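You operate a simulated robot arm through the tools that you are given. There is no shell and no other tool. Be economical: measure what you need, move in short steps, check, and stop when the job is done.

The job below is to be done with a simulated robot arm. You get a single attempt, and the scene is never put back.

Task
Stack the flat bag marked "M6" from the tool table top on top of the flat bag marked "M5".

The check looks at the end state, three seconds after you hand in, the way a careful person would. Anything else that was tipped, shoved, dropped, spilled or broken makes it a failure.

Robot
A 6-joint arm with a two-finger parallel gripper, fixed in place. Base frame: the origin is at the foot of the arm, x ahead of it, y to its left, z up; the work surface is at about z = 0. Readings come in m, degrees, newtons and seconds.
With the tool pointing down near the work surface it reaches from about 0.14 to 0.58 m from the base axis. Its first joint turns from -66.0 to 66.0 degrees. Payload 2.1 kg.
The TCP is the grasp point between the finger pads, 0.03 m short of the fingertips. In the tool frame z runs along the fingers and y along their closing line. Largest opening 0.094 m; finger width 0.028, thickness 0.01; the body of the gripper, 0.05 by 0.096 m, starts 0.055 m behind the TCP.
Orientation is that of the tool frame in the base frame, as a unit quaternion [x, y, z, w]. With the fingers straight down and closing along the base's y, the tool's x points along the base's -x, its y along +y and its z along -z.

Tools
- The arm moves only by the tool apply_moves. Its argument "increments" is a list of rows, each a list of 5 numbers: the shift along the tool's x, y, z in mm, then the turn about the tool's z in degrees, then the finger opening in mm, from 0 to 94. In form: [[tx, ty, tz, spin, gripper], ...]. A call has 1 to 12 rows; each row shifts and turns the commanded pose from where the row before left it, along the tool's axes as they then stand. Rows are played at 5 a second. More than 0.05 m and 8.6 degrees between two rows, or a gripper value outside its range, and nothing of the call is played. A pose out of reach is approached as far as the arm can. The call stops where the force on the tool passes 40 N (or 10 N more than at its start, if that is more) or the arm is blocked; 0.2 s more then pass. Each finger travels about 0.072 m/s and halts on what it meets, pressing with about 23 N; the grip force reading is that of the motor and also rises with nothing between the fingers. The clock runs only during rows and for 0.2 s after the last one: add rows that do not move to give the fingers time. It gives the time, the measured TCP pose, the force on the tool (base axes), the opening and the grip force at its end, in the units of the frame above (readings bear some noise).
- Cameras (640 x 400 px; columns grow to the right, rows downward): "scene" is fixed at [0.0346, -0.3703, 0.4633]; the picture's right is [0.90, -0.44, 0.00], its down [-0.33, -0.68, -0.66] and it looks along [0.29, 0.59, -0.76] (base axes); focal length 300 px, centre (320, 200). "wrist" rides on the gripper at [-0.037, 0, -0.058] in the tool frame; the picture's right is [0.00, -1.00, 0.00], its down [0.97, 0.00, -0.24] and it looks along [0.24, 0.00, 0.97] (tool axes); focal length 218 px, centre (320, 200).
- get_image(camera): a new picture of that camera. No time passes.
- point_at(camera, pixels): for up to 12 pixels [column, row] of the newest picture of that camera ("zoom" is the newest enlarged one), the place [x, y, z] in the base frame of the surface seen there, good to about 0.003 m. No time passes.
- enlarge(camera, box): a new picture of the part [left, top, right, bottom] of that camera's present view, enlarged. No time passes.
- sign_off(): hands the job in; it is judged then, once.

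Go step by step. Measure first, check grasps and placings, and put right what went wrong. The budget is 60 turns and 20 pictures, counting those below and the enlarged ones. Unless the task says otherwise, let go and move clear before handing in, and close with one line.

The tools are called as a command line: name --pt "numbers of a row" for each row, then --argument value for the rest, lists and objects as JSON in quotes. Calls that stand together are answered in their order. apply_moves: Moves the arm, as the interface text tells. Its arguments: {"type":"object","properties":{"increments":{"type":"array","items":{"type":"array","items":{"type":"number"}}}},"required":["increments"]} The other tools are called the same way: get_image (camera) takes a picture; point_at (camera, pixels) gives the place of the surface under pixels of a picture; enlarge (camera, box) takes an enlarged picture of a part of a camera's view; sign_off () hands the job in.

At the start:

```text
time_s: 0.0
ee_pos: [0.224, -0.1405, 0.2107]
tool_rot: [0.001, 1.0, 0.0, 0.002]
force: [0.3, -0.3, -0.2]
gripper_width: 0.0941
grasp_force: 0.1
```

scene: 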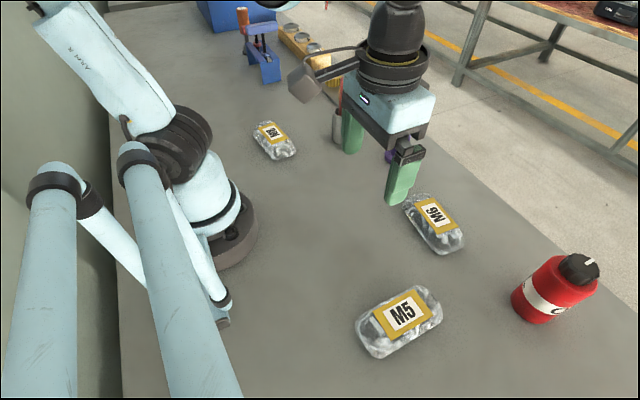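
wrist: 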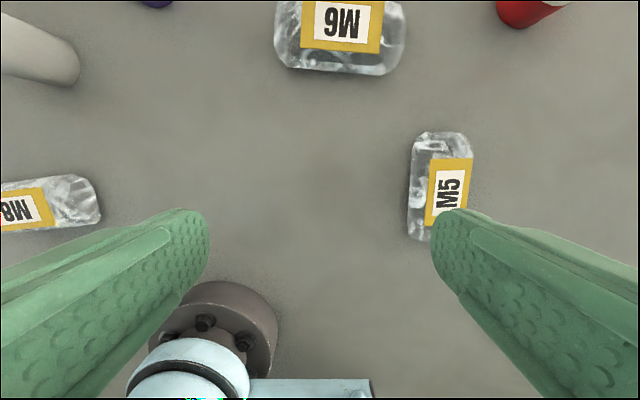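

The scene shows M6 around (434,224) and M5 around (400,320). I'll measure their outlines first.

point_at --camera "scene" --pixels '[[434, 217], [404, 203], [424, 195], [465, 240], [440, 254], [402, 313], [357, 326], [376, 357], [424, 287], [441, 318], [450, 300], [300, 330]]'

enlarge --camera "scene" --box '[340, 170, 500, 370]'

```text
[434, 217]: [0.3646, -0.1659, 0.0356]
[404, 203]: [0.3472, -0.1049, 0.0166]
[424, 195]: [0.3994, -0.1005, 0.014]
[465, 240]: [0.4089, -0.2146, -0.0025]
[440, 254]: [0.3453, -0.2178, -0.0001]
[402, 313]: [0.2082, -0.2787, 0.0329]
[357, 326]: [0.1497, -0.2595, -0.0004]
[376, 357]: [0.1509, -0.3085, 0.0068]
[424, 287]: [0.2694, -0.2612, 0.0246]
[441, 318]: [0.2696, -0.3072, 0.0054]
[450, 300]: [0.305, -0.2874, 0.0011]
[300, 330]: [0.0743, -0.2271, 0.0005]
```

```text
2.00 times, centred on (420, 270) of scene
```

zoom: 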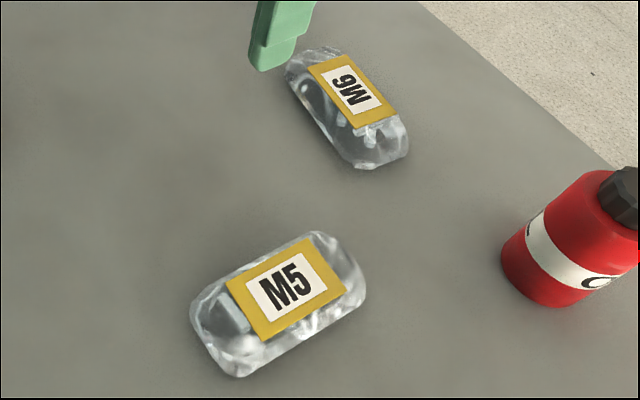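

M6 runs roughly along base y and M5 roughly along x. I'll pin the label corners and bag edges in the zoom for accurate yaw.

point_at --camera "zoom" --pixels '[[310, 68], [343, 56], [394, 113], [356, 125], [230, 289], [311, 241], [343, 289], [263, 337], [290, 63], [330, 52], [407, 140], [360, 165]]'

point_at --camera "zoom" --pixels '[[195, 305], [236, 372], [320, 236], [361, 290], [206, 325], [345, 255], [300, 100], [320, 130], [385, 155], [265, 255], [300, 332], [340, 158]]'

point_at --camera "wrist" --pixels '[[415, 140], [465, 140], [412, 232], [410, 190], [470, 180], [285, 20], [395, 30], [290, 65], [385, 70], [340, 72], [440, 134], [277, 35]]'

```text
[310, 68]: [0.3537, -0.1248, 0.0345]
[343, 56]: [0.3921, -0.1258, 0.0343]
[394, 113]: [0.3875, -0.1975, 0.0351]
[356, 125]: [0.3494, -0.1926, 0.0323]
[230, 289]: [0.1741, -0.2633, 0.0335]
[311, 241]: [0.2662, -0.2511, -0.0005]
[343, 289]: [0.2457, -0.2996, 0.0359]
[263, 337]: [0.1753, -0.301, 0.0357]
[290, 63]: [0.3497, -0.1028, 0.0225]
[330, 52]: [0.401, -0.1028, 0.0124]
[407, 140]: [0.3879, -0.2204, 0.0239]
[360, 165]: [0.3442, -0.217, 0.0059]
```

```text
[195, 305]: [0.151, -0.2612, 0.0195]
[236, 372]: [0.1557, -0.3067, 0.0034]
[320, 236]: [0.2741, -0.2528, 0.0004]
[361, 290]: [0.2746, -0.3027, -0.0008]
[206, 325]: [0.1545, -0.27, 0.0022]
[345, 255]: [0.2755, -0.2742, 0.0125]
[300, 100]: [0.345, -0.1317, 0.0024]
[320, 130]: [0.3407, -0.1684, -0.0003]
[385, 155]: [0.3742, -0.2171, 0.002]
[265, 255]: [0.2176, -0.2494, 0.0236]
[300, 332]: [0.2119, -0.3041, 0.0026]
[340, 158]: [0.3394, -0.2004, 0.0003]
```

```text
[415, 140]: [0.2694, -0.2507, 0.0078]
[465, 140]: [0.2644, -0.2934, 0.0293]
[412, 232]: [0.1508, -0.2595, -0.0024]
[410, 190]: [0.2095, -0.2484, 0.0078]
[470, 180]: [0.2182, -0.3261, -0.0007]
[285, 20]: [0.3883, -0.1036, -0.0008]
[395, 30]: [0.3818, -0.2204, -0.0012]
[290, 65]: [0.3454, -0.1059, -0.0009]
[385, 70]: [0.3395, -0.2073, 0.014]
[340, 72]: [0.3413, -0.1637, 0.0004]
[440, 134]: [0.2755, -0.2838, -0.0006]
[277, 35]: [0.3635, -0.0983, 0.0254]
```

M6 is centred near (0.371, -0.160) with its long axis at about 86°. M5 is centred near (0.211, -0.280) with its long axis at about 1°, and both tops are at z≈0.035. I'll move above M6 at height and start turning so the fingers close across its short side.

apply_moves --pt "-37 -5 0 0 94" --pt "-37 -5 0 0 94" --pt "-37 -5 0 0 94" --pt "-36 -4.5 0 0 94" --pt "0 0 0 8.5 94" --pt "0 0 0 8.5 94" --pt "0 0 0 8.5 94" --pt "0 0 0 8.5 94" --pt "0 0 0 8.5 94" --pt "0 0 0 8.5 94" --pt "0 0 0 8.5 94" --pt "0 0 0 8.5 94"

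apply_moves --pt "0 0 0 8.5 94" --pt "0 0 0 8.5 94" --pt "0 0 0 8.5 94" --pt "0 0 0 0.2 94" --pt "0 0 0 0 94"

get_image --camera "wrist"

```text
time_s: 2.6
ee_pos: [0.3701, -0.1593, 0.2104]
tool_rot: [0.56, 0.829, 0.001, 0.001]
force: [0.8, -0.5, -0.2]
gripper_width: 0.0939
grasp_force: 0.0
```

```text
time_s: 3.8
ee_pos: [0.37, -0.1601, 0.2102]
tool_rot: [0.729, 0.684, 0.001, 0.001]
force: [-0.1, -0.1, 0.3]
gripper_width: 0.0939
grasp_force: 0.0
```

```text
16 pictures are left
```

wrist: 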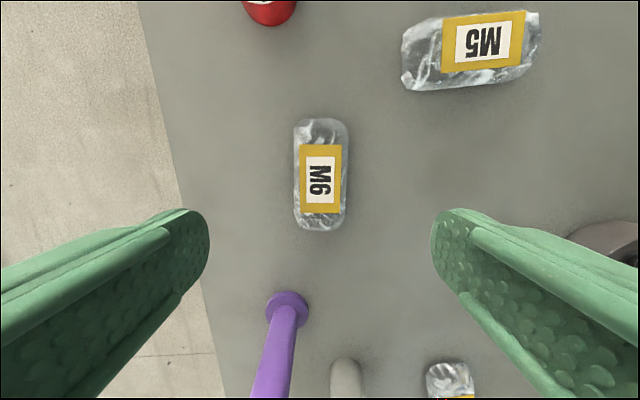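

M6 at (320,175) sits centred and aligned between the fingers. A purple item (285,310) and a grey one (345,375) stand nearby, so I'll locate those before going down.

point_at --camera "wrist" --pixels '[[287, 300], [282, 330], [270, 395], [345, 362], [345, 390], [294, 175], [348, 175], [321, 120], [320, 230], [300, 145], [341, 146], [320, 180]]'

get_image --camera "scene"

```text
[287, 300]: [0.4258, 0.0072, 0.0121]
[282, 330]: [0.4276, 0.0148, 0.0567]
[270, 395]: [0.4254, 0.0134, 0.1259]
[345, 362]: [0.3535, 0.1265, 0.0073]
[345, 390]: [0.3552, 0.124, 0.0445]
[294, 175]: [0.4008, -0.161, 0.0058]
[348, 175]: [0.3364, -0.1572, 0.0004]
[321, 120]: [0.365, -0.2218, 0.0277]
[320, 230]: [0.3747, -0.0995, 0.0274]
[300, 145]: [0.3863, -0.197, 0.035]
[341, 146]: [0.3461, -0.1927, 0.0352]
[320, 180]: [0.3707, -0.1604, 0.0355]
```

```text
15 pictures are left
```

scene: 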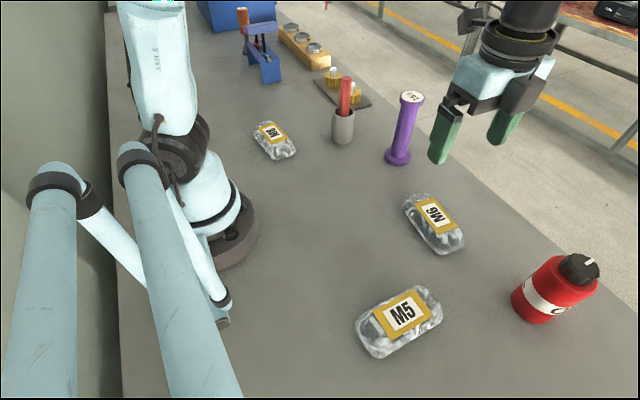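

The purple post stands at y≈0.01, well clear of the descent, and M6 is centred at (0.3705, -0.160). I'll descend to z≈0.036.

apply_moves --pt "0 0 40 0 94" --pt "0 0 40 0 94" --pt "0 0 40 0 94" --pt "0 0 30 0 94" --pt "0 0 14 0 94" --pt "0 0 9 0 94" --pt "0 0 0 0 94"

get_image --camera "wrist"

```text
time_s: 5.4
ee_pos: [0.3702, -0.1602, 0.0376]
tool_rot: [0.73, 0.684, 0.001, 0.001]
force: [0.0, -0.3, -0.7]
gripper_width: 0.0942
grasp_force: 0.1
```

```text
14 pictures are left
```

wrist: 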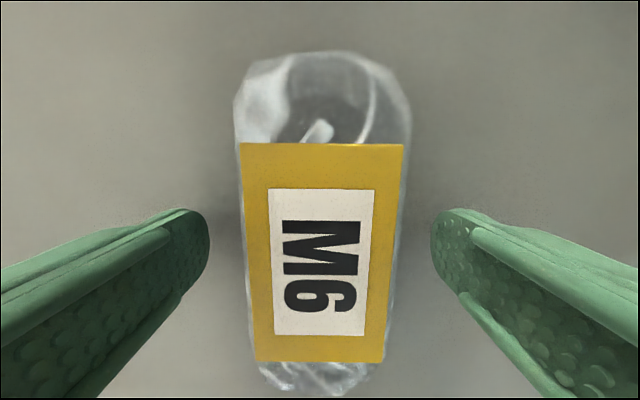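

The fingers straddle M6 with gaps on both sides, e.g. (205,240) and (435,240). I'll lower 3 mm and close in steps.

apply_moves --pt "0 0 3 0 94" --pt "0 0 0 0 75" --pt "0 0 0 0 62" --pt "0 0 0 0 52" --pt "0 0 0 0 44" --pt "0 0 0 0 44" --pt "0 0 0 0 44" --pt "0 0 0 0 44"

```text
time_s: 7.2
ee_pos: [0.37, -0.1598, 0.0347]
tool_rot: [0.729, 0.684, 0.002, 0.001]
force: [0.0, 0.2, 0.3]
gripper_width: 0.0662
grasp_force: 22.9
```

The fingers stopped at 66 mm on the bag with 23 N. I'll lift gently and check the hold.

apply_moves --pt "0 0 -5 0 40" --pt "0 0 -10 0 40" --pt "0 0 -20 0 40" --pt "0 0 -30 0 40" --pt "0 0 -30 0 40" --pt "0 0 0 0 40"

get_image --camera "wrist"

get_image --camera "scene"

```text
time_s: 8.6
ee_pos: [0.3696, -0.1585, 0.1298]
tool_rot: [0.73, 0.684, 0.002, 0.001]
force: [-0.4, 0.2, -1.6]
gripper_width: 0.0661
grasp_force: 23.3
```

```text
13 pictures are left
```

wrist: 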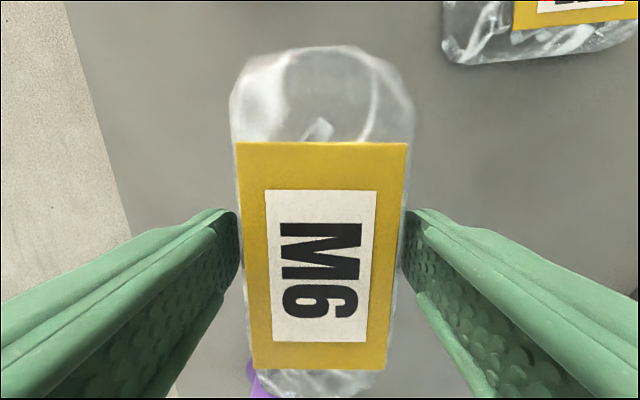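

```text
12 pictures are left
```

scene: 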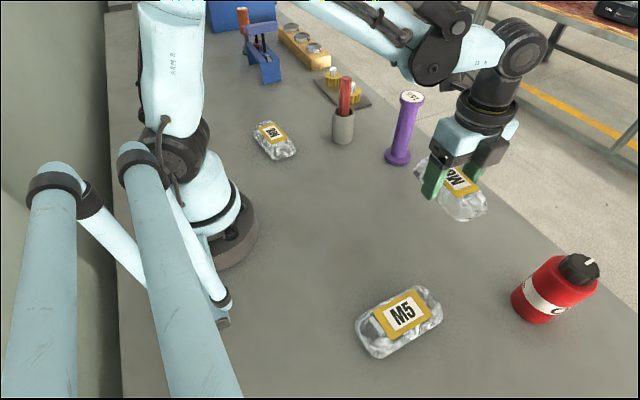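

M6 is held level between the pads and nothing else moved. I'll turn it −95° to line up with M5, staying at this height.

apply_moves --pt "0 0 0 -8.5 40" --pt "0 0 0 -8.5 40" --pt "0 0 0 -8.5 40" --pt "0 0 0 -8.5 40" --pt "0 0 0 -8.5 40" --pt "0 0 0 -8.5 40" --pt "0 0 0 -8.5 40" --pt "0 0 0 -8.5 40" --pt "0 0 0 -8.5 40" --pt "0 0 0 -8.5 40" --pt "0 0 0 -8.5 40" --pt "0 0 0 -1.5 40"

apply_moves --pt "20 -15 0 0 40" --pt "25 -19 0 0 40" --pt "25 -19 0 0 40" --pt "25 -19 0 0 40" --pt "25 -19 0 0 40" --pt "20 -15 0 0 40" --pt "15.8 -11.9 0 0 40" --pt "0 0 0 0 40" --pt "0 0 0 0 40"

get_image --camera "wrist"

get_image --camera "scene"

```text
time_s: 11.2
ee_pos: [0.3703, -0.1589, 0.1299]
tool_rot: [-0.012, 1.0, 0.0, 0.001]
force: [0.6, -0.8, -1.4]
gripper_width: 0.0663
grasp_force: 22.9
```

```text
time_s: 13.2
ee_pos: [0.2164, -0.2824, 0.1278]
tool_rot: [-0.012, 1.0, 0.0, 0.001]
force: [-0.1, 0.4, -2.1]
gripper_width: 0.0663
grasp_force: 23.2
```

```text
11 pictures are left
```

wrist: 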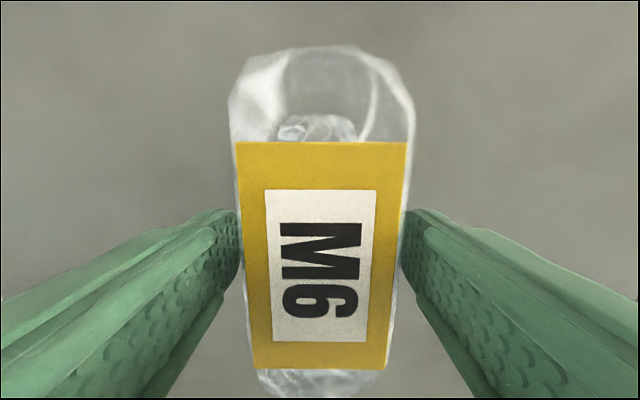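

```text
10 pictures are left
```

scene: 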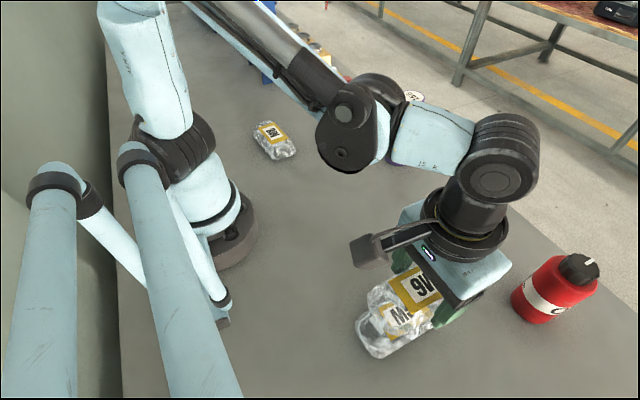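

M6 is now above M5 with the TCP at (0.216, -0.282). I'll measure where the held bag's label and ends really are.

point_at --camera "wrist" --pixels '[[240, 146], [403, 146], [256, 365], [383, 365], [330, 55], [320, 390], [320, 250], [320, 128], [240, 90], [405, 90], [350, 50]]'

```text
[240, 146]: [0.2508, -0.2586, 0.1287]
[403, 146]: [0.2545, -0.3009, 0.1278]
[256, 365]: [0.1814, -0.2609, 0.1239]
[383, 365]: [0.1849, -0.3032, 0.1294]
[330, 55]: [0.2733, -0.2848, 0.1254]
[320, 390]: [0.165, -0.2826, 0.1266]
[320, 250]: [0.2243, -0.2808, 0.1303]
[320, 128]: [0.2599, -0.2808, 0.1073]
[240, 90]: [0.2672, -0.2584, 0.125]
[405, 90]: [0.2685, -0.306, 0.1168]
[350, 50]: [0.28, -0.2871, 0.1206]
```

The held M6 label centre is at (0.218, -0.281), with yaw about 1–2° and its underside at z≈0.093. I'll shift −7 mm in x and lower carefully towards M5's top at 0.035.

apply_moves --pt "7 0.5 0 0 40" --pt "0 0 15 0 40" --pt "0 0 15 0 40" --pt "0 0 12 0 40" --pt "0 0 6 0 40" --pt "0 0 3 0 40" --pt "0 0 0 0 40" --pt "0 0 0 0 40"

enlarge --camera "scene" --box '[320, 240, 500, 370]'

```text
time_s: 15.0
ee_pos: [0.2101, -0.2811, 0.078]
tool_rot: [-0.012, 1.0, 0.0, 0.002]
force: [-0.2, -0.7, -1.6]
gripper_width: 0.066
grasp_force: 22.9
```

```text
3.08 times, centred on (410, 305) of scene
```

zoom: 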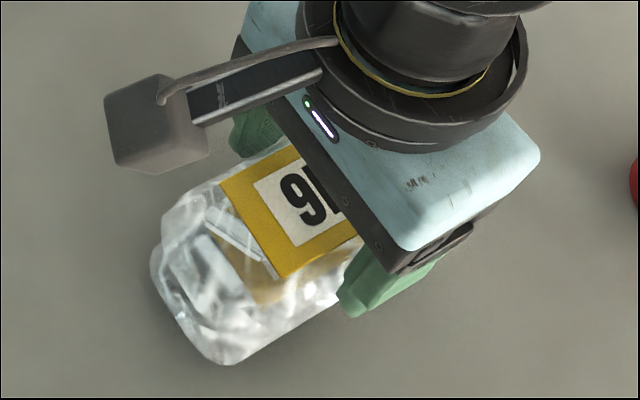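

TCP is at z=0.078 with no contact force yet, and M6 lines up with M5. I'll lower in 2 mm steps while watching the force.

apply_moves --pt "0 0 2 0 40" --pt "0 0 2 0 40" --pt "0 0 1.5 0 40" --pt "0 0 0 0 40"

```text
time_s: 16.0
ee_pos: [0.2101, -0.28, 0.0729]
tool_rot: [-0.011, 1.0, -0.001, 0.002]
force: [-0.2, 0.0, -1.0]
gripper_width: 0.066
grasp_force: 22.8
```

No clear contact yet (force_z −1.0 N at z=0.073). I'll continue in 1 mm steps.

apply_moves --pt "0 0 1 0 40" --pt "0 0 1 0 40" --pt "0 0 0 0 40"

```text
time_s: 16.8
ee_pos: [0.211, -0.2805, 0.0711]
tool_rot: [-0.011, 1.0, 0.0, 0.002]
force: [-0.2, -0.7, -1.8]
gripper_width: 0.0661
grasp_force: 23.1
```

Still only the bag's weight registers (−1.8 N). I'll go another 1.5 mm.

apply_moves --pt "0 0 0.8 0 40" --pt "0 0 0.7 0 40" --pt "0 0 0 0 40"

```text
time_s: 17.6
ee_pos: [0.2094, -0.281, 0.0688]
tool_rot: [-0.011, 1.0, 0.0, 0.002]
force: [0.2, -0.3, -2.2]
gripper_width: 0.0658
grasp_force: 23.2
```

apply_moves --pt "0 0 0.8 0 40" --pt "0 0 0.7 0 40" --pt "0 0 0 0 40"

get_image --camera "scene"

enlarge --camera "scene" --box '[330, 270, 440, 370]'

```text
time_s: 18.4
ee_pos: [0.2094, -0.2807, 0.0688]
tool_rot: [-0.011, 1.0, 0.0, 0.003]
force: [-1.8, 2.9, 18.7]
gripper_width: 0.0662
grasp_force: 23.0
```

```text
8 pictures are left
```

scene: 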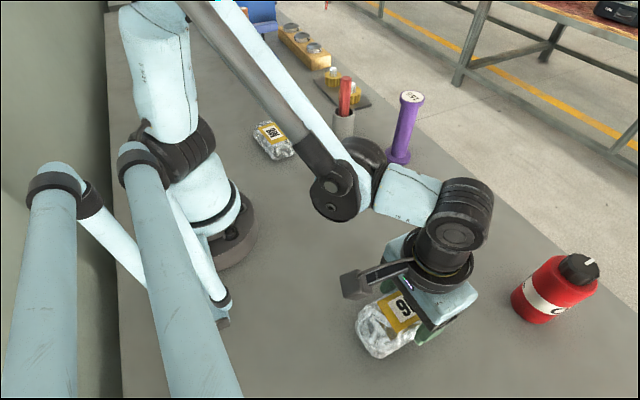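

```text
4.00 times, centred on (385, 320) of scene
```

zoom: 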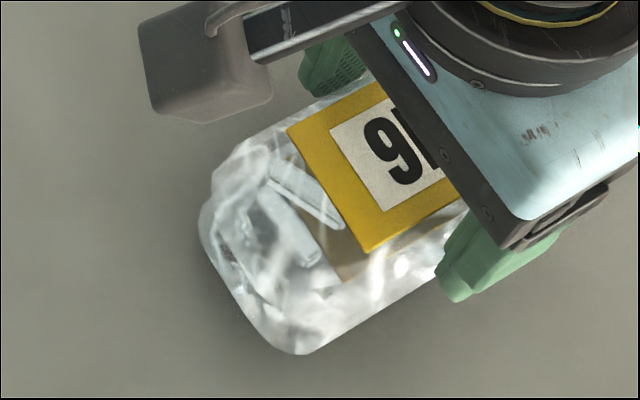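

Contact is made (18.7 N at z=0.069) and M6 rests on M5. I'll ease off 1.2 mm, open gradually, then rise straight up.

apply_moves --pt "0 0 -1.2 0 40" --pt "0 0 0 0 40" --pt "0 0 0 0 68" --pt "0 0 0 0 72" --pt "0 0 0 0 80" --pt "0 0 0 0 88" --pt "0 0 0 0 90" --pt "0 0 0 0 90"

get_image --camera "wrist"

```text
time_s: 20.2
ee_pos: [0.2091, -0.2808, 0.0696]
tool_rot: [-0.01, 1.0, 0.001, 0.002]
force: [0.7, 0.4, 0.7]
gripper_width: 0.0898
grasp_force: 0.1
```

```text
6 pictures are left
```

wrist: 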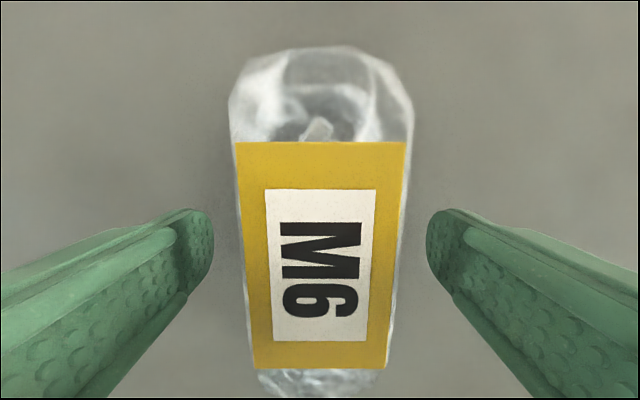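

The fingers are open and clear on both sides, and M6 stayed put. I'll rise and move away.

apply_moves --pt "0 0 -10 0 90" --pt "0 0 -20 0 90" --pt "0 0 -30 0 90" --pt "0 0 -40 0 90" --pt "0 0 -40 0 90" --pt "-20 40 0 0 90" --pt "-20 40 0 0 90" --pt "-10 40 0 0 90" --pt "0 0 0 0 90"

get_image --camera "scene"

enlarge --camera "scene" --box '[330, 260, 470, 370]'

```text
time_s: 22.2
ee_pos: [0.2578, -0.1587, 0.2095]
tool_rot: [-0.012, 1.0, -0.001, 0.002]
force: [-0.4, -0.7, -0.1]
gripper_width: 0.0899
grasp_force: 0.1
```

```text
5 pictures are left
```

scene: 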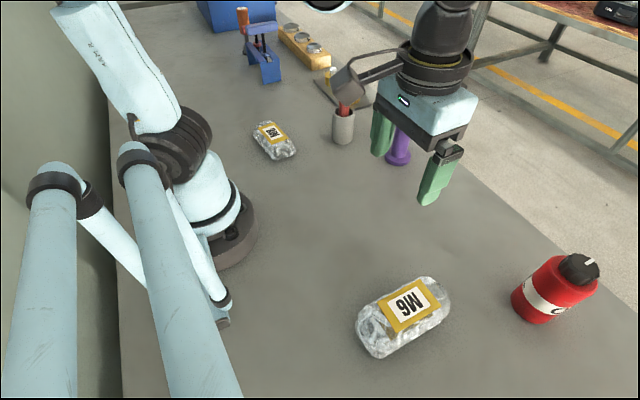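

```text
3.64 times, centred on (400, 315) of scene
```

zoom: 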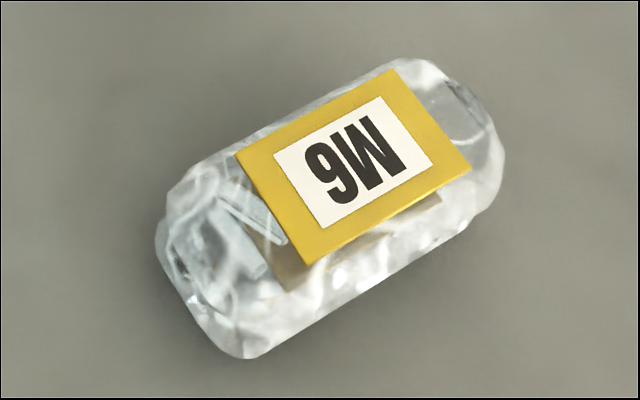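

point_at --camera "zoom" --pixels '[[240, 157], [388, 75], [464, 165], [308, 258], [352, 165]]'

```text
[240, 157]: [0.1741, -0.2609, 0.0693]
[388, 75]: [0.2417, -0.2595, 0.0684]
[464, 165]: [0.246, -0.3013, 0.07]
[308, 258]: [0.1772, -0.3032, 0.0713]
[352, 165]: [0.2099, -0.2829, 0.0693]
```

The M6 label is level at z≈0.07 and centred at (0.210, -0.281), squarely over M5. Everything else is where it was, so I'll hand in.

sign_off

```text
The job is handed in.
```

M6 now lies flat and centred on top of M5; the gripper has let go and is clear, and the last picture shows nothing else disturbed.
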